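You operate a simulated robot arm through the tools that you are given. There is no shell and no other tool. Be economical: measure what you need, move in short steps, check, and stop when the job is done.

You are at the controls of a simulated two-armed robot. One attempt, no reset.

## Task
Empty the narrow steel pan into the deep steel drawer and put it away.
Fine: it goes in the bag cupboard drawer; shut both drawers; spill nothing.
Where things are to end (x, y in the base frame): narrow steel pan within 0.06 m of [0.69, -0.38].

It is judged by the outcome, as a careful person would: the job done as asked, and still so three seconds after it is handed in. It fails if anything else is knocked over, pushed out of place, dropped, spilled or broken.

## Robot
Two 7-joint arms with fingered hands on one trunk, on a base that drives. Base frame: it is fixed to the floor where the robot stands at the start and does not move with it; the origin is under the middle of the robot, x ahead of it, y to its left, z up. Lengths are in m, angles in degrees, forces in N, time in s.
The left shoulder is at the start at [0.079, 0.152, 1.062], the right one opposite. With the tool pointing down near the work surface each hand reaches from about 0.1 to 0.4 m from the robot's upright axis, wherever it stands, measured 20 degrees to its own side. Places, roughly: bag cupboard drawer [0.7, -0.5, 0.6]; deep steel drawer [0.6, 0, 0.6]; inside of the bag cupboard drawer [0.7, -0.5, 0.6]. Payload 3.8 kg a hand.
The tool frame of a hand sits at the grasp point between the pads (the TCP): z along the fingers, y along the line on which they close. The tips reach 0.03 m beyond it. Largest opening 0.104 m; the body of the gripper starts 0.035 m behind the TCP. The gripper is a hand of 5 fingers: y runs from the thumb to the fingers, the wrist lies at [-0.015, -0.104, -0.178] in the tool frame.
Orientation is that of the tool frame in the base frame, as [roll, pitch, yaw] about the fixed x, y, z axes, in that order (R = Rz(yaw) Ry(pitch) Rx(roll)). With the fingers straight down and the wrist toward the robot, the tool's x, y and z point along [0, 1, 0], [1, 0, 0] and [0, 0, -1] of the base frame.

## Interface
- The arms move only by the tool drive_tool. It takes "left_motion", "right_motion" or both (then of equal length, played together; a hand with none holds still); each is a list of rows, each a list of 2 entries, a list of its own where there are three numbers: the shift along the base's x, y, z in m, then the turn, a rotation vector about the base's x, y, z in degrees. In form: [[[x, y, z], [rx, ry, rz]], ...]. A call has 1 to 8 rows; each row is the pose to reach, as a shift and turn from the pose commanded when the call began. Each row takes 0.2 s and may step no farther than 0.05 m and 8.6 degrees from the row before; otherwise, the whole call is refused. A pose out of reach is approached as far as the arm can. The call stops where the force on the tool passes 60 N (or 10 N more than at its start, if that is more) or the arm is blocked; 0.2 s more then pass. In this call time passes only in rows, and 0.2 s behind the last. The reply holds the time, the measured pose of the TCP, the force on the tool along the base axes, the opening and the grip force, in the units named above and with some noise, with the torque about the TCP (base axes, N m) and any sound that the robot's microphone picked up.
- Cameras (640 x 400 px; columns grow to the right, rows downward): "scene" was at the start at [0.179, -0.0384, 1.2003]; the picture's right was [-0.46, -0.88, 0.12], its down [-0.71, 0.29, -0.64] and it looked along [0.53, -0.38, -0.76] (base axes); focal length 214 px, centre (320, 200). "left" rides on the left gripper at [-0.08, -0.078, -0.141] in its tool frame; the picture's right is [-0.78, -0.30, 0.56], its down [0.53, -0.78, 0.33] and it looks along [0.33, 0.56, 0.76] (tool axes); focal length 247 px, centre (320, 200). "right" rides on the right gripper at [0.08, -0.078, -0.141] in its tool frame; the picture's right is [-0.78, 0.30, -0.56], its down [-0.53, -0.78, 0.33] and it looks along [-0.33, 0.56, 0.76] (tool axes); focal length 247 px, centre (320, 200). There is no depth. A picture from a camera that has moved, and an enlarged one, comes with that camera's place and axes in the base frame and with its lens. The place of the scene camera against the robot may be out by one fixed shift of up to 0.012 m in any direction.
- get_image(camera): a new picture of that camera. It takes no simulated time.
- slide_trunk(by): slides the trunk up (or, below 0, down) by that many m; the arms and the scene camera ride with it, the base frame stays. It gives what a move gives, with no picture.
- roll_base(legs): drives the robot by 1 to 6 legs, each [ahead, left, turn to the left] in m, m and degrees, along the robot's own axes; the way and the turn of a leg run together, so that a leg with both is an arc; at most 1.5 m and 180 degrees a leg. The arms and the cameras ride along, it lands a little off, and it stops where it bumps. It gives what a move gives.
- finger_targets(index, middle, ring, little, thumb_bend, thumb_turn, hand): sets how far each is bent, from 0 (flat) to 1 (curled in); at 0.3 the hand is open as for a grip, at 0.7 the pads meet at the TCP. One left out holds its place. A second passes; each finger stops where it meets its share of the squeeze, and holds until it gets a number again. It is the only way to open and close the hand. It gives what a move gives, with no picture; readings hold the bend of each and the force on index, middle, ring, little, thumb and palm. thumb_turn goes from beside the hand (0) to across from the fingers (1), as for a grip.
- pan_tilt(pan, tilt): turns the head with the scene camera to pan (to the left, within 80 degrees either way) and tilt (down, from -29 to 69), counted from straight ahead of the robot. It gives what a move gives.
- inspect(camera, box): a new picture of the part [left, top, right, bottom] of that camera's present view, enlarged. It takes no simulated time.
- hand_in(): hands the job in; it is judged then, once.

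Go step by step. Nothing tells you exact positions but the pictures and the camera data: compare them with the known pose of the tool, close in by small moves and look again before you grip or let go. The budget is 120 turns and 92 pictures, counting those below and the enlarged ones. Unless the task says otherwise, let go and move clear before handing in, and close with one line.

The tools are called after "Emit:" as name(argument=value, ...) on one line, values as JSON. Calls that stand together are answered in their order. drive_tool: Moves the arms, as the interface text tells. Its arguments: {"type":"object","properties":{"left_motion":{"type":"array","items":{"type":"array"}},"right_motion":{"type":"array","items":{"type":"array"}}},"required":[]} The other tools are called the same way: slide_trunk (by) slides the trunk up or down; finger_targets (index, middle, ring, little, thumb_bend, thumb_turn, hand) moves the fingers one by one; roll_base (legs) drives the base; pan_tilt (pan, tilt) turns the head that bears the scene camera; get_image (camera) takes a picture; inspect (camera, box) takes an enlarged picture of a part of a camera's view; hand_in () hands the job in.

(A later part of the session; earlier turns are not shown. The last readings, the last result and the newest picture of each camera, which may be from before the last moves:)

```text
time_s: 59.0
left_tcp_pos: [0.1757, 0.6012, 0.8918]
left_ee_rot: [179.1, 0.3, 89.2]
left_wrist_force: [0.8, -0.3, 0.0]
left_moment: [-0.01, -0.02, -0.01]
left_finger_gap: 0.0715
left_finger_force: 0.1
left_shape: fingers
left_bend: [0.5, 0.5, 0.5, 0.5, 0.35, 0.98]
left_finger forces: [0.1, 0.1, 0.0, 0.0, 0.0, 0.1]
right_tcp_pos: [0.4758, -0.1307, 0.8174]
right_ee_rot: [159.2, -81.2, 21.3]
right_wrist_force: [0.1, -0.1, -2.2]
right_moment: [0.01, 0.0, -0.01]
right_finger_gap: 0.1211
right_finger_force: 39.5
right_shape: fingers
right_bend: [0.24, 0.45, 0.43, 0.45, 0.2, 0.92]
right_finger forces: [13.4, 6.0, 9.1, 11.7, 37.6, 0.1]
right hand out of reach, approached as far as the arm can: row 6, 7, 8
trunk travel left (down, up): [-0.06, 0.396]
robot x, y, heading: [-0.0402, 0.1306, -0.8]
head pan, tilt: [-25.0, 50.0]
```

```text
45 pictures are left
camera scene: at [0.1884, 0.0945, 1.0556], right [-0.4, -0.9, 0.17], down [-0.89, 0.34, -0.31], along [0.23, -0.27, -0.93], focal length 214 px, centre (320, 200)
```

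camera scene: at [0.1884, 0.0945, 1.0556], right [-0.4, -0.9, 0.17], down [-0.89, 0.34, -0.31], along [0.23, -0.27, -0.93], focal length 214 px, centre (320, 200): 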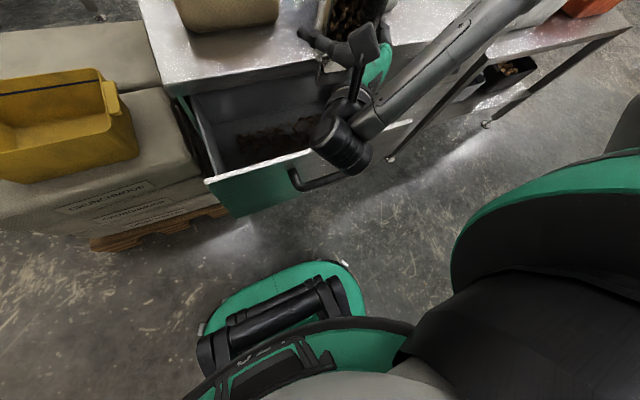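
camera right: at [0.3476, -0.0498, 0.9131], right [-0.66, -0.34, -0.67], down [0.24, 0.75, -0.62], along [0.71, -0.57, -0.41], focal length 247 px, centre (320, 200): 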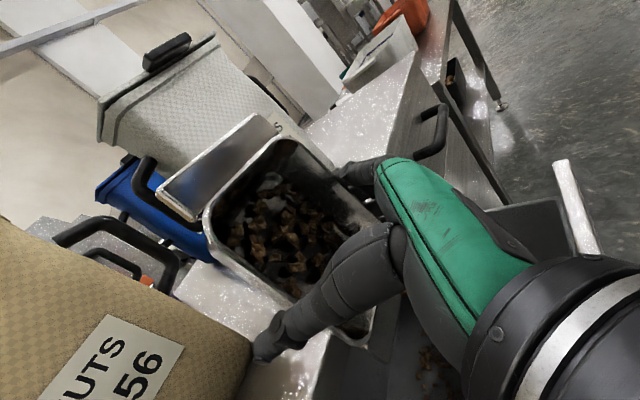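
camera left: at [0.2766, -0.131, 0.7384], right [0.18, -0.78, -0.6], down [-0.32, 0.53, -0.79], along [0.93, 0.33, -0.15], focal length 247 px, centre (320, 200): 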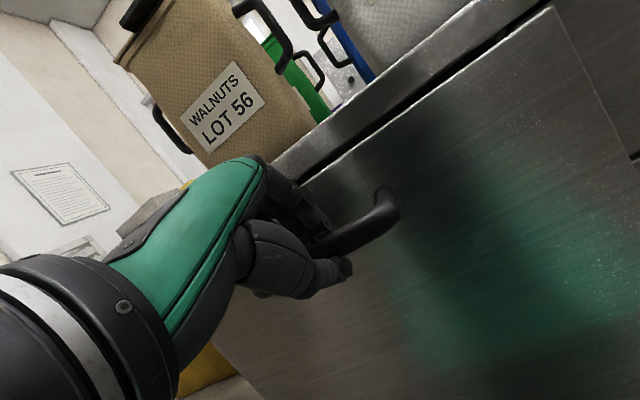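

Even at 81° the nuts stay put, so I need to go past 90°, but the arm is too folded. I'll back the base a little and extend the arm to compensate.

Emit:
roll_base(legs=[[-0.05, 0.02, 0]])

Emit:
drive_tool(right_motion=[[[0.015, 0.0, 0.003], [0, -4, 0]], [[0.025, 0.0, 0.006], [0, -8, 0]], [[0.03, 0, 0.01], [0, -12, 0]], [[0.03, 0, 0.012], [0, -16, 0]]])

Emit:
get_image(camera="right")

```text
time_s: 60.0
left_tcp_pos: [0.1241, 0.6213, 0.8931]
left_ee_rot: [179.1, 0.5, 89.0]
left_wrist_force: [0.3, -0.9, 0.0]
left_moment: [-0.01, -0.03, 0.01]
left_finger_gap: 0.0714
left_finger_force: 0.0
left_shape: fingers
left_bend: [0.5, 0.5, 0.5, 0.5, 0.35, 0.98]
left_finger forces: [0.0, 0.0, 0.0, 0.1, 0.0, 0.1]
right_tcp_pos: [0.426, -0.1104, 0.819]
right_ee_rot: [159.5, -81.4, 21.0]
right_wrist_force: [-0.6, 0.3, -1.4]
right_moment: [0.01, 0.0, -0.02]
right_finger_gap: 0.1211
right_finger_force: 38.7
right_shape: fingers
right_bend: [0.24, 0.45, 0.43, 0.45, 0.2, 0.92]
right_finger forces: [13.4, 6.0, 9.0, 11.7, 37.5, 0.0]
trunk travel left (down, up): [-0.06, 0.396]
robot x, y, heading: [-0.0869, 0.1494, -0.6]
head pan, tilt: [-25.0, 50.0]
```

```text
time_s: 61.0
left_tcp_pos: [0.1258, 0.6209, 0.8923]
left_ee_rot: [179.2, 0.4, 89.1]
left_wrist_force: [1.2, 0.5, -0.3]
left_moment: [0.01, 0.02, 0.03]
left_finger_gap: 0.0714
left_finger_force: 0.1
left_shape: fingers
left_bend: [0.5, 0.5, 0.5, 0.5, 0.35, 0.98]
left_finger forces: [0.0, 0.0, 0.0, 0.0, 0.0, 0.1]
right_tcp_pos: [0.4724, -0.131, 0.8609]
right_ee_rot: [19.2, -82.6, 160.2]
right_wrist_force: [-0.5, -0.2, -1.2]
right_moment: [0.0, 0.03, 0.02]
right_finger_gap: 0.1212
right_finger_force: 38.9
right_shape: fingers
right_bend: [0.24, 0.45, 0.43, 0.45, 0.2, 0.92]
right_finger forces: [13.3, 5.9, 9.0, 11.6, 37.5, 0.0]
right hand out of reach, approached as far as the arm can: row 1, 2, 3, 4
trunk travel left (down, up): [-0.06, 0.396]
robot x, y, heading: [-0.089, 0.1456, -0.6]
head pan, tilt: [-25.0, 50.0]
```

```text
44 pictures are left
camera right: at [0.3241, -0.049, 0.921], right [-0.46, -0.32, -0.82], down [0.41, 0.75, -0.52], along [0.79, -0.58, -0.22], focal length 247 px, centre (320, 200)
```

right: 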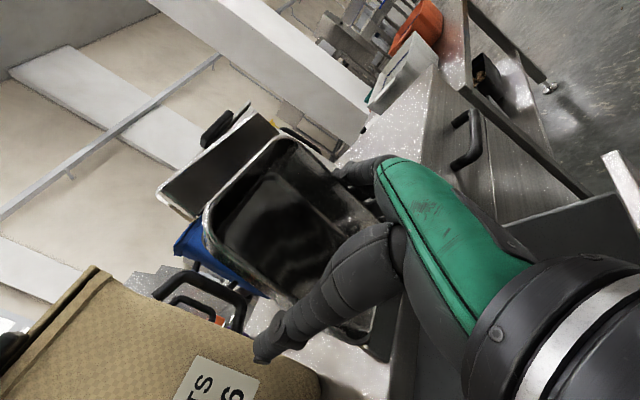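

The pan is empty now at about 97°. I'll check where the nuts landed.

Emit:
get_image(camera="scene")

Emit:
inspect(camera="right", box=[180, 110, 420, 380])

```text
43 pictures are left
camera scene: at [0.1381, 0.1144, 1.0557], right [-0.4, -0.9, 0.17], down [-0.89, 0.34, -0.32], along [0.23, -0.28, -0.93], focal length 214 px, centre (320, 200)
```

scene: 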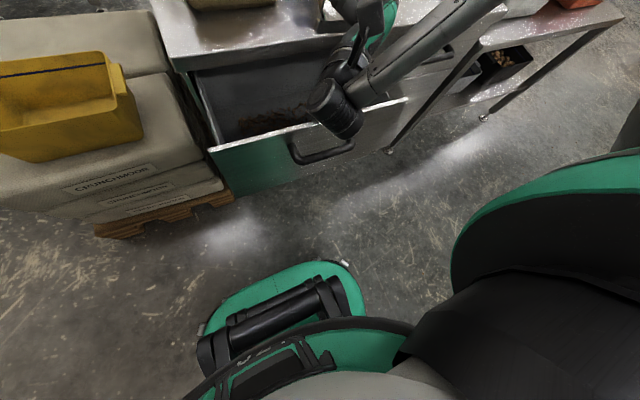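

```text
1.48 times, centred on (300, 245) of right
camera zoom: at [0.3241, -0.049, 0.921], right [-0.46, -0.32, -0.82], down [0.41, 0.75, -0.52], along [0.79, -0.58, -0.22], focal length 366 px, centre (350, 133)
```

zoom: 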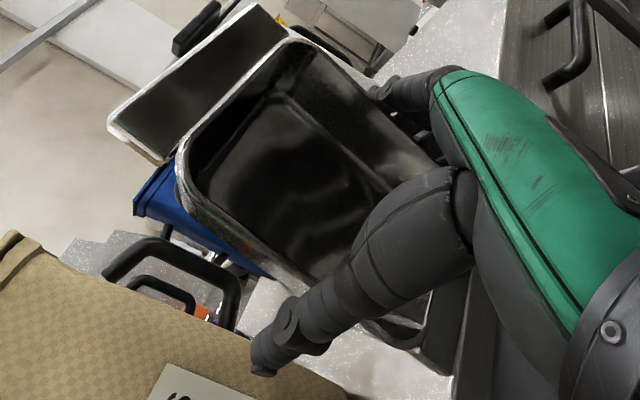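

The pan is empty, and I see no nuts on the floor or bench. I'll rise and turn the pan back level.

Emit:
slide_trunk(by=0.16)

Emit:
drive_tool(right_motion=[[[-0.01, 0, 0.0], [0, 8, 0]], [[-0.02, 0, 0.0], [0, 16, 0]], [[-0.03, 0, 0.0], [0, 24, 0]], [[-0.03, 0, 0.0], [0, 32, 0]], [[-0.03, 0, 0.0], [0, 40, 0]], [[-0.03, 0, 0.0], [0, 48, 0]], [[-0.03, 0, 0.0], [0, 56, 0]], [[-0.03, 0, 0.0], [0, 64, 0]]])

Emit:
get_image(camera="scene")

```text
time_s: 62.8
left_tcp_pos: [0.1266, 0.6192, 1.0527]
left_ee_rot: [179.2, 0.4, 89.1]
left_wrist_force: [0.2, 0.0, -0.5]
left_moment: [0.01, -0.04, 0.01]
left_finger_gap: 0.0711
left_finger_force: 0.1
left_shape: fingers
left_bend: [0.5, 0.5, 0.5, 0.5, 0.35, 0.98]
left_finger forces: [0.1, 0.0, 0.0, 0.0, 0.0, 0.0]
right_tcp_pos: [0.4123, -0.1304, 1.1692]
right_ee_rot: [6.0, -68.1, 173.0]
right_wrist_force: [-0.2, 0.9, -2.1]
right_moment: [0.02, 0.03, -0.01]
right_finger_gap: 0.1209
right_finger_force: 38.7
right_shape: fingers
right_bend: [0.24, 0.45, 0.43, 0.45, 0.2, 0.92]
right_finger forces: [13.4, 5.9, 8.9, 11.7, 37.4, 0.0]
trunk travel left (down, up): [-0.22, 0.236]
robot x, y, heading: [-0.0931, 0.1481, -0.8]
head pan, tilt: [-25.0, 50.0]
```

```text
time_s: 64.6
left_tcp_pos: [0.1252, 0.6219, 1.0525]
left_ee_rot: [179.0, 0.3, 89.1]
left_wrist_force: [0.5, 0.0, -0.6]
left_moment: [-0.01, -0.02, 0.0]
left_finger_gap: 0.0713
left_finger_force: 0.1
left_shape: fingers
left_bend: [0.5, 0.5, 0.5, 0.5, 0.35, 0.98]
left_finger forces: [0.0, 0.0, 0.0, 0.0, 0.0, 0.0]
right_tcp_pos: [0.3821, -0.1306, 1.1696]
right_ee_rot: [176.7, -47.7, 3.9]
right_wrist_force: [0.3, -0.4, -1.5]
right_moment: [-0.03, 0.06, 0.0]
right_finger_gap: 0.1207
right_finger_force: 36.2
right_shape: fingers
right_bend: [0.25, 0.45, 0.44, 0.45, 0.2, 0.92]
right_finger forces: [12.0, 5.8, 8.5, 11.1, 34.7, 0.1]
trunk travel left (down, up): [-0.22, 0.236]
robot x, y, heading: [-0.0932, 0.145, -0.8]
head pan, tilt: [-25.0, 50.0]
```

```text
41 pictures are left
camera scene: at [0.0408, 0.1159, 1.2715], right [-0.43, -0.9, 0.06], down [-0.78, 0.33, -0.53], along [0.46, -0.28, -0.84], focal length 214 px, centre (320, 200)
```

scene: 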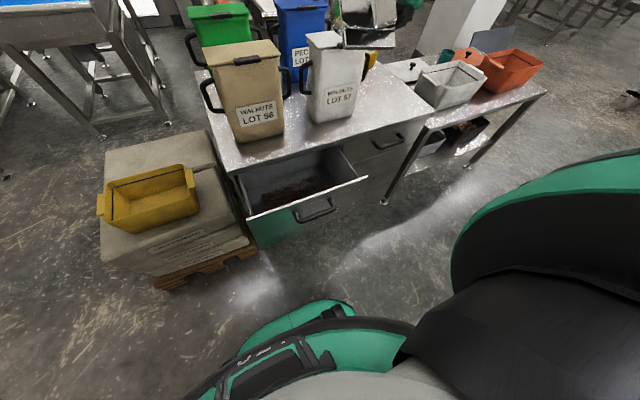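

Nothing spilled and the scene is clean. I'll finish levelling the pan.

Emit:
drive_tool(right_motion=[[[-0.005, -0.01, 0.0], [0, 8, 0]], [[-0.01, -0.02, 0.0], [0, 16, 0]], [[-0.015, -0.03, 0.0], [0, 24, 0]], [[-0.02, -0.04, 0.0], [0, 32, 0]], [[-0.02, -0.05, 0.0], [0, 40, 0]], [[-0.02, -0.06, 0.0], [0, 48, 0]]])

Emit:
inspect(camera="scene", box=[200, 110, 400, 260])

Emit:
get_image(camera="right")

```text
time_s: 66.0
left_tcp_pos: [0.1252, 0.6202, 1.0525]
left_ee_rot: [179.2, 0.5, 89.1]
left_wrist_force: [0.4, 0.5, 0.6]
left_moment: [0.01, -0.03, 0.0]
left_finger_gap: 0.0711
left_finger_force: 0.0
left_shape: fingers
left_bend: [0.5, 0.5, 0.5, 0.5, 0.35, 0.98]
left_finger forces: [0.0, 0.0, 0.1, 0.0, 0.0, 0.0]
right_tcp_pos: [0.3614, -0.1918, 1.1696]
right_ee_rot: [179.7, 0.4, 2.7]
right_wrist_force: [-0.5, 0.5, -1.2]
right_moment: [0.01, 0.04, 0.01]
right_finger_gap: 0.1207
right_finger_force: 34.9
right_shape: fingers
right_bend: [0.25, 0.45, 0.44, 0.45, 0.2, 0.92]
right_finger forces: [11.7, 5.8, 8.4, 10.9, 34.0, 0.1]
trunk travel left (down, up): [-0.22, 0.236]
robot x, y, heading: [-0.0906, 0.1468, -0.8]
head pan, tilt: [-25.0, 50.0]
```

```text
2.67 times, centred on (300, 185) of scene
camera zoom: at [0.0415, 0.1156, 1.2714], right [-0.43, -0.9, 0.06], down [-0.78, 0.34, -0.53], along [0.46, -0.28, -0.84], focal length 572 px, centre (373, 240)
```

zoom: 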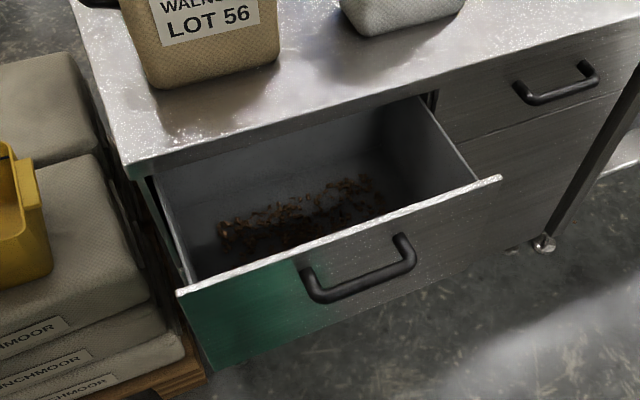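

```text
39 pictures are left
camera right: at [0.4397, -0.1087, 1.311], right [-0.76, -0.33, 0.56], down [-0.57, 0.75, -0.33], along [-0.31, -0.58, -0.75], focal length 247 px, centre (320, 200)
```

right: 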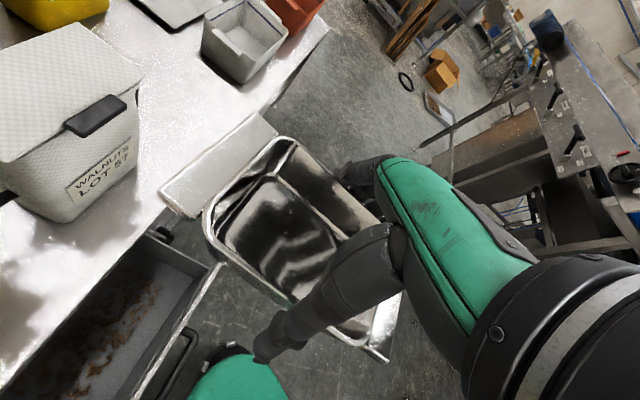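

The pan is clean and level. Next I'll shut the deep drawer with the left hand; I'll drive into place and make a pushing fist-point of the fingers.

Emit:
slide_trunk(by=0.08)

Emit:
roll_base(legs=[[-0.05, -0.3, 0.7]])

Emit:
finger_targets(hand="left", index=0.68, middle=0.68, ring=0.68, little=0.68, thumb_bend=0.6)

Emit:
drive_tool(left_motion=[[[0.02, -0.03, -0.01], [0, 0, 0]], [[0.04, -0.07, -0.02], [0, 0, 0]], [[0.06, -0.11, -0.03], [0, 0, 0]], [[0.08, -0.15, -0.05], [0, -8, 0]], [[0.1, -0.19, -0.07], [0, -16, 0]], [[0.12, -0.23, -0.09], [0, -24, 0]], [[0.14, -0.265, -0.11], [0, -32, 0]], [[0.15, -0.3, -0.14], [0, -40, 0]]])

Emit:
get_image(camera="left")

```text
time_s: 67.2
left_tcp_pos: [0.1257, 0.6199, 1.1325]
left_ee_rot: [179.1, 0.3, 89.0]
left_wrist_force: [-0.1, 0.1, -0.4]
left_moment: [-0.02, -0.02, 0.0]
left_finger_gap: 0.0713
left_finger_force: 0.0
left_shape: fingers
left_bend: [0.5, 0.5, 0.5, 0.5, 0.35, 0.98]
left_finger forces: [0.1, 0.0, 0.0, 0.1, 0.0, 0.0]
right_tcp_pos: [0.3614, -0.1905, 1.2496]
right_ee_rot: [179.4, 0.3, 2.7]
right_wrist_force: [-0.2, -0.3, -1.9]
right_moment: [-0.02, 0.0, 0.01]
right_finger_gap: 0.1203
right_finger_force: 35.3
right_shape: fingers
right_bend: [0.25, 0.45, 0.44, 0.45, 0.2, 0.92]
right_finger forces: [11.8, 5.8, 8.3, 10.9, 33.8, 0.0]
trunk travel left (down, up): [-0.3, 0.156]
robot x, y, heading: [-0.0915, 0.1447, -0.8]
head pan, tilt: [-25.0, 50.0]
```

```text
time_s: 69.2
left_tcp_pos: [0.0673, 0.3212, 1.1319]
left_ee_rot: [179.1, 0.4, 90.0]
left_wrist_force: [-0.4, 0.5, 0.7]
left_moment: [-0.02, 0.01, 0.01]
left_finger_gap: 0.0714
left_finger_force: 0.1
left_shape: fingers
left_bend: [0.5, 0.5, 0.5, 0.5, 0.35, 0.98]
left_finger forces: [0.0, 0.1, 0.0, 0.0, 0.0, 0.0]
right_tcp_pos: [0.3175, -0.4852, 1.25]
right_ee_rot: [179.4, 0.2, 3.7]
right_wrist_force: [-0.2, -0.4, -1.8]
right_moment: [-0.02, 0.07, 0.0]
right_finger_gap: 0.1208
right_finger_force: 34.9
right_shape: fingers
right_bend: [0.25, 0.45, 0.44, 0.45, 0.2, 0.92]
right_finger forces: [11.7, 5.8, 8.3, 10.8, 34.0, 0.1]
trunk travel left (down, up): [-0.3, 0.156]
robot x, y, heading: [-0.1403, -0.1592, 0.2]
head pan, tilt: [-25.0, 50.0]
```

```text
time_s: 70.2
left_tcp_pos: [0.0668, 0.3194, 1.1321]
left_ee_rot: [179.1, 0.4, 90.0]
left_wrist_force: [0.9, -0.7, -0.4]
left_moment: [-0.01, -0.01, 0.0]
left_finger_gap: 0.0165
left_finger_force: 0.1
left_shape: fingers
left_bend: [0.68, 0.68, 0.68, 0.68, 0.6, 0.98]
left_finger forces: [0.1, 0.0, 0.0, 0.0, 0.0, 0.1]
right_tcp_pos: [0.3174, -0.4872, 1.251]
right_ee_rot: [179.5, 0.2, 3.8]
right_wrist_force: [0.6, -0.4, -0.7]
right_moment: [0.03, 0.02, 0.01]
right_finger_gap: 0.1207
right_finger_force: 35.3
right_shape: fingers
right_bend: [0.25, 0.45, 0.44, 0.45, 0.2, 0.92]
right_finger forces: [11.8, 5.8, 8.3, 10.9, 34.0, 0.0]
trunk travel left (down, up): [-0.3, 0.156]
robot x, y, heading: [-0.1378, -0.1573, -0.2]
head pan, tilt: [-25.0, 50.0]
```

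```text
time_s: 72.0
left_tcp_pos: [0.2418, 0.0155, 0.9693]
left_ee_rot: [138.8, 0.3, 89.7]
left_wrist_force: [-0.3, 0.0, -1.0]
left_moment: [-0.02, 0.0, 0.03]
left_finger_gap: 0.0163
left_finger_force: 0.0
left_shape: fingers
left_bend: [0.68, 0.68, 0.68, 0.68, 0.6, 0.98]
left_finger forces: [0.0, 0.1, 0.1, 0.0, 0.0, 0.0]
left hand out of reach, approached as far as the arm can: row 2, 3, 4, 5, 6, 7, 8
right_tcp_pos: [0.3139, -0.4899, 1.2497]
right_ee_rot: [179.6, 0.1, 3.8]
right_wrist_force: [0.0, 0.9, -1.4]
right_moment: [0.0, 0.02, -0.01]
right_finger_gap: 0.1204
right_finger_force: 35.0
right_shape: fingers
right_bend: [0.25, 0.45, 0.44, 0.45, 0.2, 0.92]
right_finger forces: [11.6, 5.8, 8.2, 10.7, 33.8, 0.0]
trunk travel left (down, up): [-0.3, 0.156]
robot x, y, heading: [-0.1403, -0.1572, 0.2]
head pan, tilt: [-25.0, 50.0]
```

```text
38 pictures are left
camera left: at [0.0918, -0.0631, 1.0244], right [0.14, -0.78, -0.61], down [-0.36, 0.53, -0.76], along [0.92, 0.33, -0.21], focal length 247 px, centre (320, 200)
```

left: 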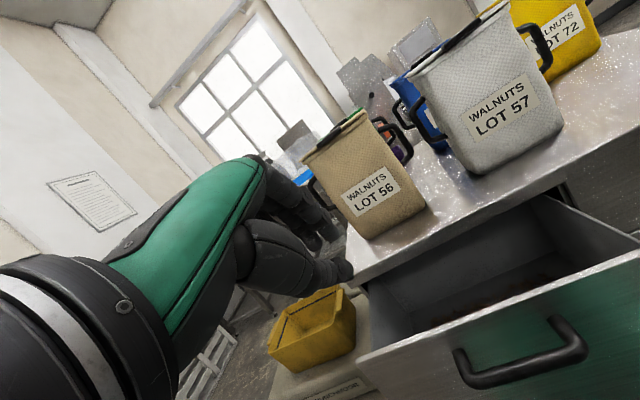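

I'll lower the left fist in front of the drawer face, just left of the handle, ready to push.

Emit:
drive_tool(left_motion=[[[-0.005, 0.01, -0.04], [0, 0, 0]], [[-0.005, 0.02, -0.08], [0, 0, 0]], [[-0.005, 0.03, -0.12], [0, 0, 0]], [[-0.005, 0.04, -0.16], [0, 0, 0]], [[-0.005, 0.05, -0.2], [0, 0, 0]], [[-0.005, 0.05, -0.24], [0, 0, 0]], [[-0.005, 0.05, -0.28], [0, 0, 0]]])

Emit:
get_image(camera="left")

```text
time_s: 73.7
left_tcp_pos: [0.2352, 0.0659, 0.6851]
left_ee_rot: [139.1, 0.3, 89.6]
left_wrist_force: [-0.5, -0.5, -0.7]
left_moment: [-0.02, 0.02, 0.02]
left_finger_gap: 0.0161
left_finger_force: 0.1
left_shape: fingers
left_bend: [0.68, 0.68, 0.68, 0.68, 0.6, 0.98]
left_finger forces: [0.0, 0.0, 0.0, 0.0, 0.0, 0.0]
right_tcp_pos: [0.3172, -0.4873, 1.2497]
right_ee_rot: [179.5, 0.2, 3.6]
right_wrist_force: [0.4, -0.1, -2.1]
right_moment: [0.0, 0.03, -0.01]
right_finger_gap: 0.1202
right_finger_force: 35.5
right_shape: fingers
right_bend: [0.25, 0.45, 0.44, 0.45, 0.2, 0.92]
right_finger forces: [11.6, 5.8, 8.2, 10.7, 33.7, 0.1]
trunk travel left (down, up): [-0.3, 0.156]
robot x, y, heading: [-0.1407, -0.1587, -0.0]
head pan, tilt: [-25.0, 50.0]
```

```text
37 pictures are left
camera left: at [0.085, -0.0137, 0.7402], right [0.14, -0.78, -0.61], down [-0.37, 0.53, -0.76], along [0.92, 0.33, -0.21], focal length 247 px, centre (320, 200)
```

left: 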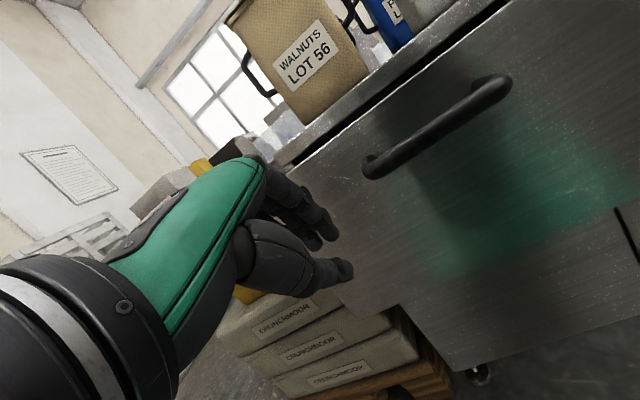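

The fist is beside the handle with free drawer face ahead. I'll push by driving forward, then finish with the force-limited arm.

Emit:
roll_base(legs=[[0.19, 0, 0]])

Emit:
drive_tool(left_motion=[[[0.015, 0, 0], [0, 0, 0]], [[0.03, 0, 0], [0, 0, 0]], [[0.045, 0, 0], [0, 0, 0]], [[0.06, 0, 0], [0, 0, 0]], [[0.075, 0, 0], [0, 0, 0]], [[0.09, 0, 0], [0, 0, 0]]])

Emit:
get_image(camera="left")

```text
time_s: 75.2
left_tcp_pos: [0.4247, 0.0655, 0.6847]
left_ee_rot: [138.9, 0.3, 89.7]
left_wrist_force: [0.1, 0.3, -0.1]
left_moment: [0.01, 0.03, 0.0]
left_finger_gap: 0.0156
left_finger_force: 0.1
left_shape: fingers
left_bend: [0.68, 0.68, 0.68, 0.68, 0.6, 0.98]
left_finger forces: [0.1, 0.0, 0.0, 0.0, 0.1, 0.0]
right_tcp_pos: [0.5038, -0.4876, 1.2508]
right_ee_rot: [179.5, 0.1, 3.6]
right_wrist_force: [-0.6, 0.0, -0.8]
right_moment: [0.03, 0.0, -0.02]
right_finger_gap: 0.1206
right_finger_force: 35.2
right_shape: fingers
right_bend: [0.25, 0.45, 0.44, 0.45, 0.2, 0.92]
right_finger forces: [11.6, 5.7, 8.1, 10.8, 33.9, 0.0]
trunk travel left (down, up): [-0.3, 0.156]
robot x, y, heading: [0.0503, -0.1577, -0.1]
head pan, tilt: [-25.0, 50.0]
```

```text
time_s: 76.6
left_tcp_pos: [0.4971, 0.0671, 0.679]
left_ee_rot: [139.7, 0.3, 90.1]
left_wrist_force: [-50.9, -3.3, 16.7]
left_moment: [0.25, -1.31, 0.63]
left_finger_gap: 0.0099
left_finger_force: 25.7
left_shape: fingers
left_bend: [0.7, 0.7, 0.71, 0.68, 0.6, 0.98]
left_finger forces: [6.0, 32.3, 12.7, 0.1, 0.0, 0.1]
right_tcp_pos: [0.4994, -0.4868, 1.2519]
right_ee_rot: [179.5, -0.1, 3.9]
right_wrist_force: [0.2, -0.8, -1.3]
right_moment: [-0.04, 0.02, -0.02]
right_finger_gap: 0.1206
right_finger_force: 34.8
right_shape: fingers
right_bend: [0.25, 0.45, 0.44, 0.45, 0.2, 0.92]
right_finger forces: [11.5, 5.8, 8.2, 10.9, 33.8, 0.0]
trunk travel left (down, up): [-0.3, 0.156]
robot x, y, heading: [0.0504, -0.159, 0.3]
head pan, tilt: [-25.0, 50.0]
stopped in row 6 (left hand): the force on the tool passed its limit at 63 N (the readings are from after the stop); the commanded pose is now the measured one
```

```text
36 pictures are left
camera left: at [0.347, -0.0126, 0.7366], right [0.13, -0.78, -0.61], down [-0.38, 0.53, -0.76], along [0.92, 0.33, -0.22], focal length 247 px, centre (320, 200)
```

left: 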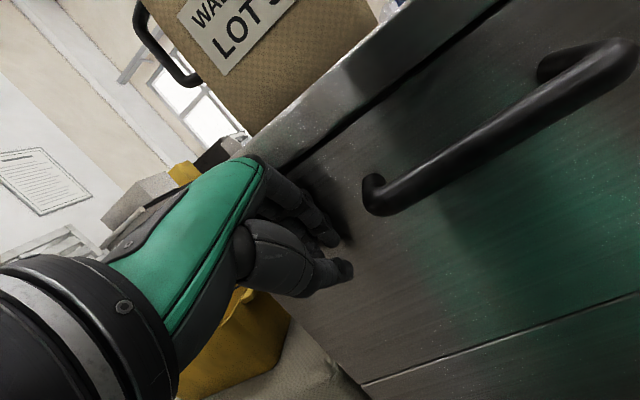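

The deep drawer is against its stop. I'll back the left hand off and drive over to the bag cupboard drawer's handle.

Emit:
drive_tool(left_motion=[[[-0.03, 0, 0.01], [0, 0, 0]], [[-0.06, 0, 0.03], [0, 0, 0]], [[-0.075, 0, 0.06], [0, 0, 0]]])

Emit:
roll_base(legs=[[-0.08, -0.39, 0]])

Emit:
get_image(camera="left")

Emit:
get_image(camera="scene")

```text
time_s: 77.4
left_tcp_pos: [0.4311, 0.0662, 0.7389]
left_ee_rot: [139.5, 0.3, 89.9]
left_wrist_force: [-0.1, -0.3, -0.5]
left_moment: [0.0, 0.02, -0.04]
left_finger_gap: 0.0153
left_finger_force: 0.0
left_shape: fingers
left_bend: [0.68, 0.68, 0.68, 0.68, 0.6, 0.98]
left_finger forces: [0.1, 0.0, 0.0, 0.0, 0.0, 0.1]
right_tcp_pos: [0.5037, -0.4872, 1.2499]
right_ee_rot: [179.5, 0.3, 3.6]
right_wrist_force: [0.0, -0.9, -0.9]
right_moment: [-0.03, 0.05, -0.01]
right_finger_gap: 0.1206
right_finger_force: 34.8
right_shape: fingers
right_bend: [0.25, 0.45, 0.44, 0.45, 0.2, 0.92]
right_finger forces: [11.6, 5.9, 8.1, 10.7, 33.7, 0.1]
trunk travel left (down, up): [-0.3, 0.156]
robot x, y, heading: [0.0499, -0.1579, 0.3]
head pan, tilt: [-25.0, 50.0]
```

```text
time_s: 79.9
left_tcp_pos: [0.3513, -0.3174, 0.7399]
left_ee_rot: [139.6, 0.3, 90.6]
left_wrist_force: [0.0, -0.3, -0.1]
left_moment: [0.01, 0.03, 0.0]
left_finger_gap: 0.016
left_finger_force: 0.1
left_shape: fingers
left_bend: [0.68, 0.68, 0.68, 0.68, 0.6, 0.98]
left_finger forces: [0.0, 0.0, 0.0, 0.0, 0.1, 0.1]
right_tcp_pos: [0.4296, -0.8697, 1.2512]
right_ee_rot: [179.4, 0.3, 4.4]
right_wrist_force: [0.6, -0.6, -1.1]
right_moment: [0.0, 0.01, 0.0]
right_finger_gap: 0.1206
right_finger_force: 34.7
right_shape: fingers
right_bend: [0.25, 0.45, 0.44, 0.45, 0.2, 0.92]
right_finger forces: [11.6, 5.9, 8.2, 10.8, 33.7, 0.0]
trunk travel left (down, up): [-0.3, 0.156]
robot x, y, heading: [-0.03, -0.5447, 0.6]
head pan, tilt: [-25.0, 50.0]
```

```text
35 pictures are left
camera left: at [0.2015, -0.3986, 0.7966], right [0.14, -0.78, -0.61], down [-0.38, 0.53, -0.76], along [0.91, 0.34, -0.22], focal length 247 px, centre (320, 200)
```

left: 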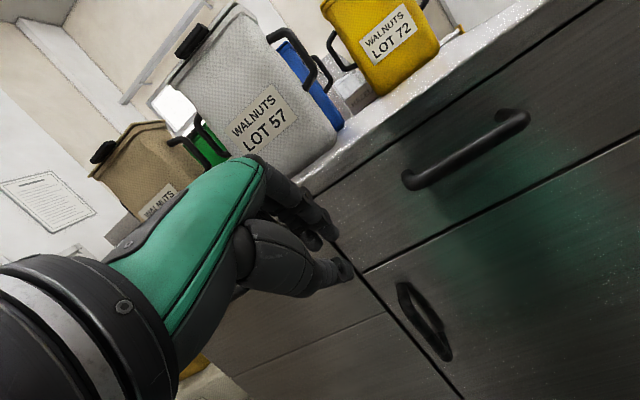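

```text
34 pictures are left
camera scene: at [0.0676, -0.5732, 1.3624], right [-0.41, -0.91, 0.03], down [-0.74, 0.31, -0.6], along [0.53, -0.26, -0.8], focal length 214 px, centre (320, 200)
```

scene: 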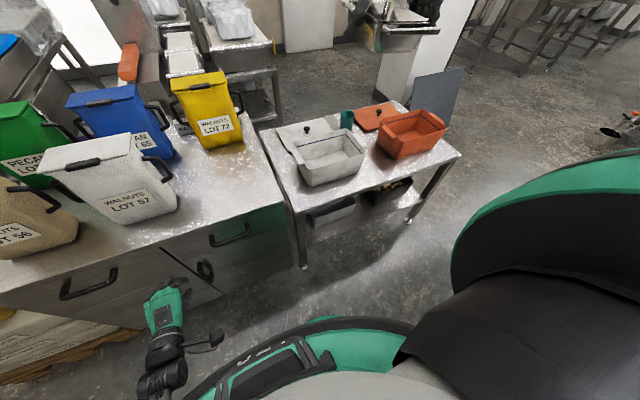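

The handle spans y -0.392 to -0.514 at z 0.685, and the deep drawer looks flush. I'll line up the left hand as before and open its fingers slightly.

Emit:
finger_targets(hand="left", index=0.57, middle=0.57, ring=0.57, little=0.57, thumb_bend=0.4)

Emit:
roll_base(legs=[[0.05, -0.01, -0.6]])

Emit:
drive_tool(left_motion=[[[0.005, -0.03, 0.005], [0, 0, 0]], [[0.01, -0.06, 0.005], [0, -2, 0]], [[0.015, -0.09, 0.005], [0, -4, 0]], [[0.02, -0.125, 0.005], [0, -5, 0]]])

Emit:
get_image(camera="left")

```text
time_s: 80.9
left_tcp_pos: [0.3498, -0.3175, 0.7404]
left_ee_rot: [139.7, 0.2, 90.6]
left_wrist_force: [-0.4, -1.2, -0.2]
left_moment: [-0.01, 0.01, 0.0]
left_finger_gap: 0.0566
left_finger_force: 0.1
left_shape: fingers
left_bend: [0.56, 0.56, 0.56, 0.56, 0.4, 0.98]
left_finger forces: [0.0, 0.0, 0.1, 0.1, 0.0, 0.0]
right_tcp_pos: [0.4299, -0.8702, 1.2512]
right_ee_rot: [179.6, 0.2, 4.4]
right_wrist_force: [0.1, -0.1, -2.6]
right_moment: [0.03, -0.01, 0.03]
right_finger_gap: 0.1204
right_finger_force: 35.3
right_shape: fingers
right_bend: [0.25, 0.45, 0.44, 0.45, 0.2, 0.92]
right_finger forces: [11.6, 5.8, 8.1, 10.8, 33.7, 0.0]
trunk travel left (down, up): [-0.3, 0.156]
robot x, y, heading: [-0.0278, -0.5493, 0.7]
head pan, tilt: [-25.0, 50.0]
```

```text
time_s: 81.8
left_tcp_pos: [0.3994, -0.3301, 0.7409]
left_ee_rot: [139.4, 0.4, 89.8]
left_wrist_force: [-0.9, 0.5, -0.2]
left_moment: [-0.01, 0.01, 0.02]
left_finger_gap: 0.057
left_finger_force: 0.0
left_shape: fingers
left_bend: [0.56, 0.56, 0.56, 0.56, 0.4, 0.98]
left_finger forces: [0.0, 0.0, 0.0, 0.0, 0.1, 0.0]
right_tcp_pos: [0.4706, -0.8826, 1.2531]
right_ee_rot: [179.4, -0.1, 3.9]
right_wrist_force: [0.1, 0.1, -1.4]
right_moment: [-0.01, -0.02, 0.01]
right_finger_gap: 0.1205
right_finger_force: 34.8
right_shape: fingers
right_bend: [0.25, 0.45, 0.44, 0.45, 0.2, 0.92]
right_finger forces: [11.6, 5.8, 8.3, 10.8, 33.6, 0.0]
trunk travel left (down, up): [-0.3, 0.156]
robot x, y, heading: [0.0212, -0.5566, 0.5]
head pan, tilt: [-25.0, 50.0]
```

```text
time_s: 83.0
left_tcp_pos: [0.4066, -0.4179, 0.7253]
left_ee_rot: [135.5, -7.2, 86.0]
left_wrist_force: [-0.1, 0.1, -0.1]
left_moment: [0.0, -0.01, 0.02]
left_finger_gap: 0.057
left_finger_force: 0.1
left_shape: fingers
left_bend: [0.56, 0.56, 0.56, 0.56, 0.4, 0.97]
left_finger forces: [0.1, 0.1, 0.0, 0.0, 0.0, 0.1]
right_tcp_pos: [0.4753, -0.884, 1.2512]
right_ee_rot: [179.5, 0.2, 3.8]
right_wrist_force: [0.1, -0.4, -2.2]
right_moment: [0.01, 0.0, -0.03]
right_finger_gap: 0.1203
right_finger_force: 34.9
right_shape: fingers
right_bend: [0.25, 0.45, 0.44, 0.45, 0.2, 0.92]
right_finger forces: [11.7, 5.8, 8.2, 10.7, 33.7, 0.1]
trunk travel left (down, up): [-0.3, 0.156]
robot x, y, heading: [0.0235, -0.5571, 0.0]
head pan, tilt: [-25.0, 50.0]
stopped in row 4 (left hand): the arm was blocked; the commanded pose is now the measured one
```

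```text
33 pictures are left
camera left: at [0.2472, -0.4922, 0.7615], right [0.13, -0.7, -0.7], down [-0.28, 0.65, -0.71], along [0.95, 0.28, -0.11], focal length 247 px, centre (320, 200)
```

left: 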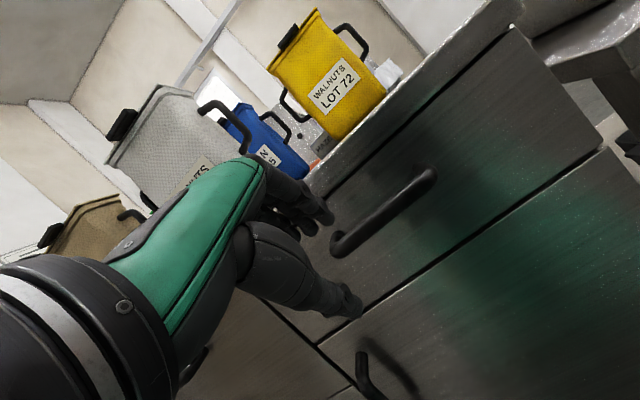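

The arm was blocked, likely by the robot's own body. I'll shift the hand outward relative to the body, fix its angle, and use the base to get the y alignment.

Emit:
drive_tool(left_motion=[[[0.0, 0.025, 0.008], [-4, 0, 2]], [[0.005, 0.05, 0.016], [-7.2, 0, 4]]])

Emit:
roll_base(legs=[[0, -0.085, 0]])

Emit:
get_image(camera="left")

```text
time_s: 83.6
left_tcp_pos: [0.4088, -0.3688, 0.7418]
left_ee_rot: [135.4, 0.2, 89.9]
left_wrist_force: [-0.1, 0.4, -0.4]
left_moment: [-0.04, -0.03, -0.03]
left_finger_gap: 0.0569
left_finger_force: 0.0
left_shape: fingers
left_bend: [0.56, 0.56, 0.56, 0.56, 0.4, 0.97]
left_finger forces: [0.0, 0.1, 0.1, 0.1, 0.0, 0.0]
right_tcp_pos: [0.4748, -0.885, 1.2498]
right_ee_rot: [179.5, 0.2, 3.8]
right_wrist_force: [-0.3, 0.3, -2.5]
right_moment: [-0.03, 0.05, -0.03]
right_finger_gap: 0.1206
right_finger_force: 34.9
right_shape: fingers
right_bend: [0.25, 0.45, 0.44, 0.45, 0.2, 0.92]
right_finger forces: [11.6, 5.8, 8.2, 10.8, 33.7, 0.0]
trunk travel left (down, up): [-0.3, 0.156]
robot x, y, heading: [0.0239, -0.557, 0.2]
head pan, tilt: [-25.0, 50.0]
```

```text
time_s: 84.6
left_tcp_pos: [0.4097, -0.452, 0.7418]
left_ee_rot: [135.4, 0.2, 89.9]
left_wrist_force: [0.6, 0.2, -0.6]
left_moment: [0.01, 0.01, -0.01]
left_finger_gap: 0.0569
left_finger_force: 0.0
left_shape: fingers
left_bend: [0.56, 0.56, 0.56, 0.56, 0.4, 0.97]
left_finger forces: [0.0, 0.0, 0.1, 0.1, 0.0, 0.0]
right_tcp_pos: [0.4757, -0.9674, 1.2502]
right_ee_rot: [179.4, 0.2, 3.8]
right_wrist_force: [0.0, 0.1, -2.3]
right_moment: [0.02, 0.01, 0.0]
right_finger_gap: 0.1202
right_finger_force: 34.8
right_shape: fingers
right_bend: [0.25, 0.45, 0.44, 0.45, 0.2, 0.92]
right_finger forces: [11.6, 5.9, 8.2, 10.8, 33.7, 0.0]
trunk travel left (down, up): [-0.3, 0.156]
robot x, y, heading: [0.0209, -0.6403, 0.2]
head pan, tilt: [-25.0, 50.0]
```

```text
32 pictures are left
camera left: at [0.2567, -0.5318, 0.7867], right [0.18, -0.78, -0.6], down [-0.32, 0.53, -0.78], along [0.93, 0.33, -0.15], focal length 247 px, centre (320, 200)
```

left: 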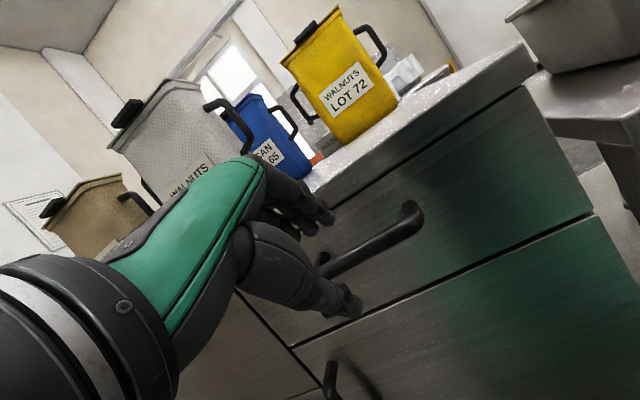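

Same picture as at the first handle. I'll advance along the fingers and close on the bar.

Emit:
drive_tool(left_motion=[[[0.02, 0, -0.014], [0, 0, 0]], [[0.04, 0, -0.03], [0, 0, 0]], [[0.055, 0, -0.043], [0, 0, 0]], [[0.064, 0, -0.051], [0, 0, 0]]])

Emit:
finger_targets(hand="left", index=0.75, middle=0.75, ring=0.75, little=0.75, thumb_bend=0.75)

Emit:
get_image(camera="left")

```text
time_s: 85.6
left_tcp_pos: [0.4741, -0.453, 0.6888]
left_ee_rot: [135.4, 0.0, 90.1]
left_wrist_force: [0.7, 0.1, 0.4]
left_moment: [-0.02, 0.01, 0.04]
left_finger_gap: 0.0567
left_finger_force: 0.0
left_shape: fingers
left_bend: [0.56, 0.56, 0.56, 0.56, 0.4, 0.97]
left_finger forces: [0.1, 0.0, 0.0, 0.1, 0.0, 0.0]
right_tcp_pos: [0.4764, -0.9673, 1.2509]
right_ee_rot: [179.4, 0.2, 3.8]
right_wrist_force: [-0.6, -0.7, -1.5]
right_moment: [-0.01, 0.01, 0.0]
right_finger_gap: 0.1205
right_finger_force: 35.3
right_shape: fingers
right_bend: [0.25, 0.45, 0.44, 0.45, 0.2, 0.92]
right_finger forces: [11.6, 5.8, 8.2, 10.8, 33.5, 0.0]
trunk travel left (down, up): [-0.3, 0.156]
robot x, y, heading: [0.02, -0.6432, 0.2]
head pan, tilt: [-25.0, 50.0]
```

```text
time_s: 86.6
left_tcp_pos: [0.4738, -0.4516, 0.6894]
left_ee_rot: [135.4, 0.0, 90.0]
left_wrist_force: [-0.3, 4.8, -1.2]
left_moment: [0.42, -0.04, -0.33]
left_finger_gap: 0.0009
left_finger_force: 14.6
left_shape: fingers
left_bend: [0.75, 0.74, 0.74, 0.74, 0.67, 0.97]
left_finger forces: [1.5, 1.8, 3.8, 7.7, 15.1, 0.0]
right_tcp_pos: [0.4759, -0.9685, 1.2505]
right_ee_rot: [179.5, 0.2, 3.9]
right_wrist_force: [-0.4, 0.1, -1.7]
right_moment: [0.01, 0.03, -0.02]
right_finger_gap: 0.1205
right_finger_force: 35.1
right_shape: fingers
right_bend: [0.25, 0.45, 0.44, 0.45, 0.2, 0.92]
right_finger forces: [11.5, 5.8, 8.2, 10.8, 33.5, 0.1]
trunk travel left (down, up): [-0.3, 0.156]
robot x, y, heading: [0.0198, -0.6393, 0.1]
head pan, tilt: [-25.0, 50.0]
```

```text
31 pictures are left
camera left: at [0.3208, -0.5331, 0.7352], right [0.18, -0.78, -0.6], down [-0.32, 0.53, -0.78], along [0.93, 0.33, -0.15], focal length 247 px, centre (320, 200)
```

left: 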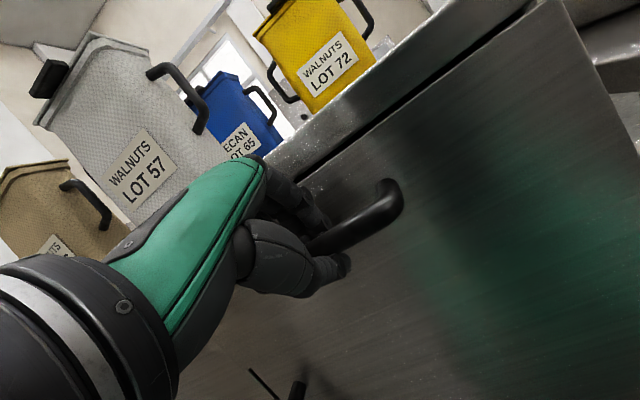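

The bar is held. I'll pull by backing the base 0.26 m.

Emit:
roll_base(legs=[[-0.14, 0, 0], [-0.12, 0, 0]])

Emit:
get_image(camera="scene")

```text
time_s: 88.8
left_tcp_pos: [0.2114, -0.4537, 0.6903]
left_ee_rot: [135.3, 0.1, 90.0]
left_wrist_force: [2.6, 4.9, -7.8]
left_moment: [0.31, -0.06, -0.35]
left_finger_gap: 0.0006
left_finger_force: 15.0
left_shape: fingers
left_bend: [0.75, 0.74, 0.74, 0.74, 0.67, 0.97]
left_finger forces: [2.1, 2.2, 4.2, 6.7, 15.1, 0.1]
right_tcp_pos: [0.2142, -0.968, 1.2505]
right_ee_rot: [179.5, 0.2, 4.0]
right_wrist_force: [0.0, 0.1, -1.8]
right_moment: [0.01, 0.0, 0.03]
right_finger_gap: 0.1205
right_finger_force: 35.3
right_shape: fingers
right_bend: [0.25, 0.45, 0.44, 0.45, 0.2, 0.92]
right_finger forces: [11.7, 5.8, 8.2, 10.8, 33.6, 0.0]
trunk travel left (down, up): [-0.3, 0.156]
robot x, y, heading: [-0.2421, -0.6422, 0.5]
head pan, tilt: [-25.0, 50.0]
```

```text
30 pictures are left
camera scene: at [-0.1453, -0.6693, 1.3622], right [-0.42, -0.91, 0.03], down [-0.74, 0.32, -0.59], along [0.53, -0.27, -0.8], focal length 214 px, centre (320, 200)
```

scene: 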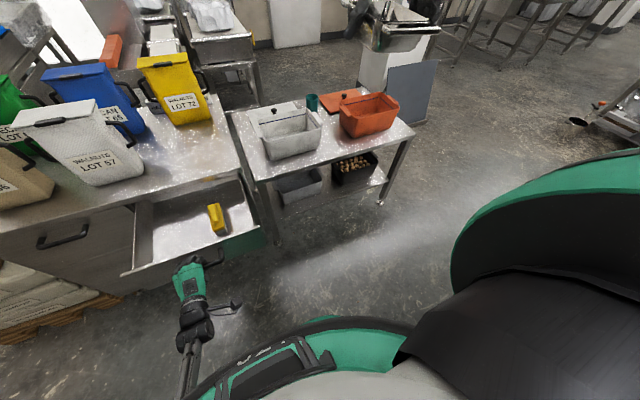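

The bag drawer is out 0.262 m, with a small yellow item in its right part. So the pan must go down at about (0.428, -0.38). I'll release the handle and look closer.

Emit:
finger_targets(hand="left", index=0.5, middle=0.5, ring=0.5, little=0.5, thumb_bend=0.35)

Emit:
drive_tool(left_motion=[[[-0.02, 0, 0.02], [0, 0, 0]], [[-0.04, 0.01, 0.045], [0, 0, 0]], [[-0.06, 0.03, 0.085], [0, 0, 0]], [[-0.06, 0.06, 0.13], [0, 0, 0]], [[-0.06, 0.1, 0.16], [0, 0, 0]], [[-0.06, 0.14, 0.19], [0, 8, 0]], [[-0.06, 0.18, 0.21], [0, 16, 0]], [[-0.06, 0.22, 0.23], [0, 24, 0]]])

Emit:
inspect(camera="scene", box=[100, 130, 300, 300])

```text
time_s: 89.8
left_tcp_pos: [0.211, -0.4538, 0.6894]
left_ee_rot: [135.3, -0.1, 90.3]
left_wrist_force: [0.1, -0.1, 0.9]
left_moment: [-0.02, -0.02, 0.01]
left_finger_gap: 0.0708
left_finger_force: 0.1
left_shape: fingers
left_bend: [0.5, 0.5, 0.5, 0.5, 0.35, 0.97]
left_finger forces: [0.7, 0.1, 0.0, 0.0, 0.0, 0.0]
right_tcp_pos: [0.2133, -0.9682, 1.2505]
right_ee_rot: [179.6, 0.2, 4.0]
right_wrist_force: [0.4, 0.2, -0.4]
right_moment: [-0.02, 0.02, -0.03]
right_finger_gap: 0.1203
right_finger_force: 35.3
right_shape: fingers
right_bend: [0.25, 0.45, 0.44, 0.45, 0.2, 0.92]
right_finger forces: [11.6, 5.8, 8.2, 10.7, 33.7, 0.1]
trunk travel left (down, up): [-0.3, 0.156]
robot x, y, heading: [-0.245, -0.6425, 0.4]
head pan, tilt: [-25.0, 50.0]
```

```text
refused: row 4 steps farther than a row can; nothing moved
```

```text
2.35 times, centred on (200, 215) of scene
camera zoom: at [-0.1462, -0.6702, 1.3623], right [-0.42, -0.91, 0.03], down [-0.74, 0.32, -0.6], along [0.53, -0.27, -0.8], focal length 505 px, centre (602, 165)
```

zoom: 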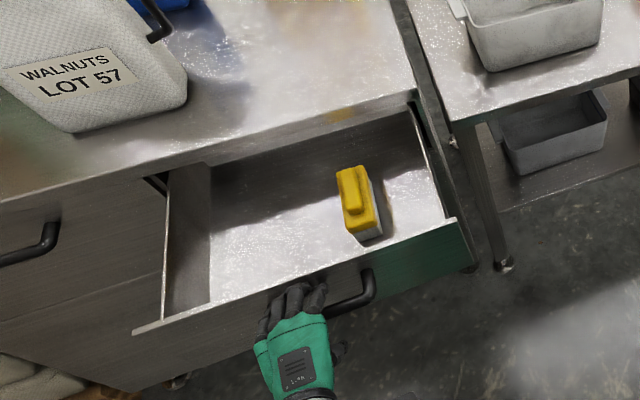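

The yellow box in the drawer sits around (0.41, -0.50), so there is room for the pan at y about -0.39. I'll withdraw the left hand with smaller steps.

Emit:
drive_tool(left_motion=[[[-0.02, 0, 0.02], [0, 0, 0]], [[-0.04, 0.01, 0.045], [0, 0, 0]], [[-0.05, 0.03, 0.08], [0, 0, 0]], [[-0.05, 0.05, 0.12], [0, 0, 0]], [[-0.05, 0.075, 0.155], [0, 0, 0]], [[-0.05, 0.1, 0.19], [0, 8, 0]], [[-0.05, 0.125, 0.225], [0, 16, 0]], [[-0.05, 0.15, 0.26], [0, 24, 0]]])

Emit:
drive_tool(left_motion=[[[0, 0.03, 0.03], [0, 8, 0]], [[0, 0.06, 0.06], [0, 16, 0]], [[0, 0.09, 0.09], [0, 20, 0]], [[0, 0.12, 0.12], [0, 20, 0]], [[0, 0.15, 0.15], [0, 20, 0]]], right_motion=[[[-0.02, 0.02, -0.04], [0, 0, 0]], [[-0.04, 0.04, -0.08], [0, 0, 0]], [[-0.06, 0.06, -0.12], [0, 0, 0]], [[-0.06, 0.06, -0.16], [0, 0, 0]], [[-0.06, 0.06, -0.2], [0, 0, 0]]])

```text
time_s: 91.6
left_tcp_pos: [0.1637, -0.3042, 0.9495]
left_ee_rot: [159.5, 0.0, 90.2]
left_wrist_force: [-0.1, 1.1, -0.6]
left_moment: [-0.05, 0.0, -0.01]
left_finger_gap: 0.0711
left_finger_force: 0.0
left_shape: fingers
left_bend: [0.5, 0.5, 0.5, 0.5, 0.35, 0.97]
left_finger forces: [0.1, 0.1, 0.1, 0.0, 0.1, 0.0]
right_tcp_pos: [0.2147, -0.9671, 1.2504]
right_ee_rot: [179.4, 0.3, 3.9]
right_wrist_force: [-0.2, 0.3, -1.8]
right_moment: [0.0, 0.04, -0.02]
right_finger_gap: 0.1205
right_finger_force: 34.4
right_shape: fingers
right_bend: [0.25, 0.45, 0.44, 0.45, 0.2, 0.92]
right_finger forces: [11.5, 5.8, 8.0, 10.7, 33.6, 0.1]
trunk travel left (down, up): [-0.3, 0.156]
robot x, y, heading: [-0.2462, -0.6419, 0.3]
head pan, tilt: [-25.0, 50.0]
```

```text
time_s: 92.8
left_tcp_pos: [0.1638, -0.1519, 1.0993]
left_ee_rot: [179.4, -0.2, 90.2]
left_wrist_force: [0.8, -0.5, -0.1]
left_moment: [0.01, 0.02, 0.02]
left_finger_gap: 0.0712
left_finger_force: 0.1
left_shape: fingers
left_bend: [0.5, 0.5, 0.5, 0.5, 0.35, 0.97]
left_finger forces: [0.0, 0.1, 0.1, 0.0, 0.1, 0.0]
right_tcp_pos: [0.1546, -0.9079, 1.0492]
right_ee_rot: [179.5, 0.2, 4.0]
right_wrist_force: [0.4, 0.9, -1.0]
right_moment: [0.01, 0.04, 0.0]
right_finger_gap: 0.1204
right_finger_force: 34.8
right_shape: fingers
right_bend: [0.25, 0.45, 0.44, 0.45, 0.2, 0.92]
right_finger forces: [11.6, 5.9, 8.2, 10.7, 33.3, 0.1]
trunk travel left (down, up): [-0.3, 0.156]
robot x, y, heading: [-0.2415, -0.6402, 0.0]
head pan, tilt: [-25.0, 50.0]
```

That reach is fine. I'll test a further 10 cm lower in free air, which is the depth I'll need in the drawer.

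Emit:
drive_tool(right_motion=[[[0, 0, -0.03], [0, 0, 0]], [[0, -0.005, -0.06], [0, 0, 0]], [[0, -0.01, -0.09], [0, 0, 0]], [[0, -0.01, -0.12], [0, 0, 0]]])

```text
time_s: 93.8
left_tcp_pos: [0.1631, -0.1531, 1.0997]
left_ee_rot: [179.5, -0.1, 90.0]
left_wrist_force: [0.0, -0.2, 0.2]
left_moment: [0.0, 0.0, 0.04]
left_finger_gap: 0.0711
left_finger_force: 0.1
left_shape: fingers
left_bend: [0.5, 0.5, 0.5, 0.5, 0.35, 0.97]
left_finger forces: [0.1, 0.0, 0.1, 0.1, 0.0, 0.0]
right_tcp_pos: [0.1508, -0.9224, 0.9305]
right_ee_rot: [179.5, 0.2, 4.0]
right_wrist_force: [0.5, 0.2, -1.6]
right_moment: [0.0, 0.03, -0.01]
right_finger_gap: 0.1202
right_finger_force: 35.0
right_shape: fingers
right_bend: [0.25, 0.45, 0.44, 0.45, 0.2, 0.92]
right_finger forces: [11.4, 5.8, 8.1, 10.6, 33.3, 0.0]
trunk travel left (down, up): [-0.3, 0.156]
robot x, y, heading: [-0.2444, -0.6403, 0.5]
head pan, tilt: [-25.0, 50.0]
```

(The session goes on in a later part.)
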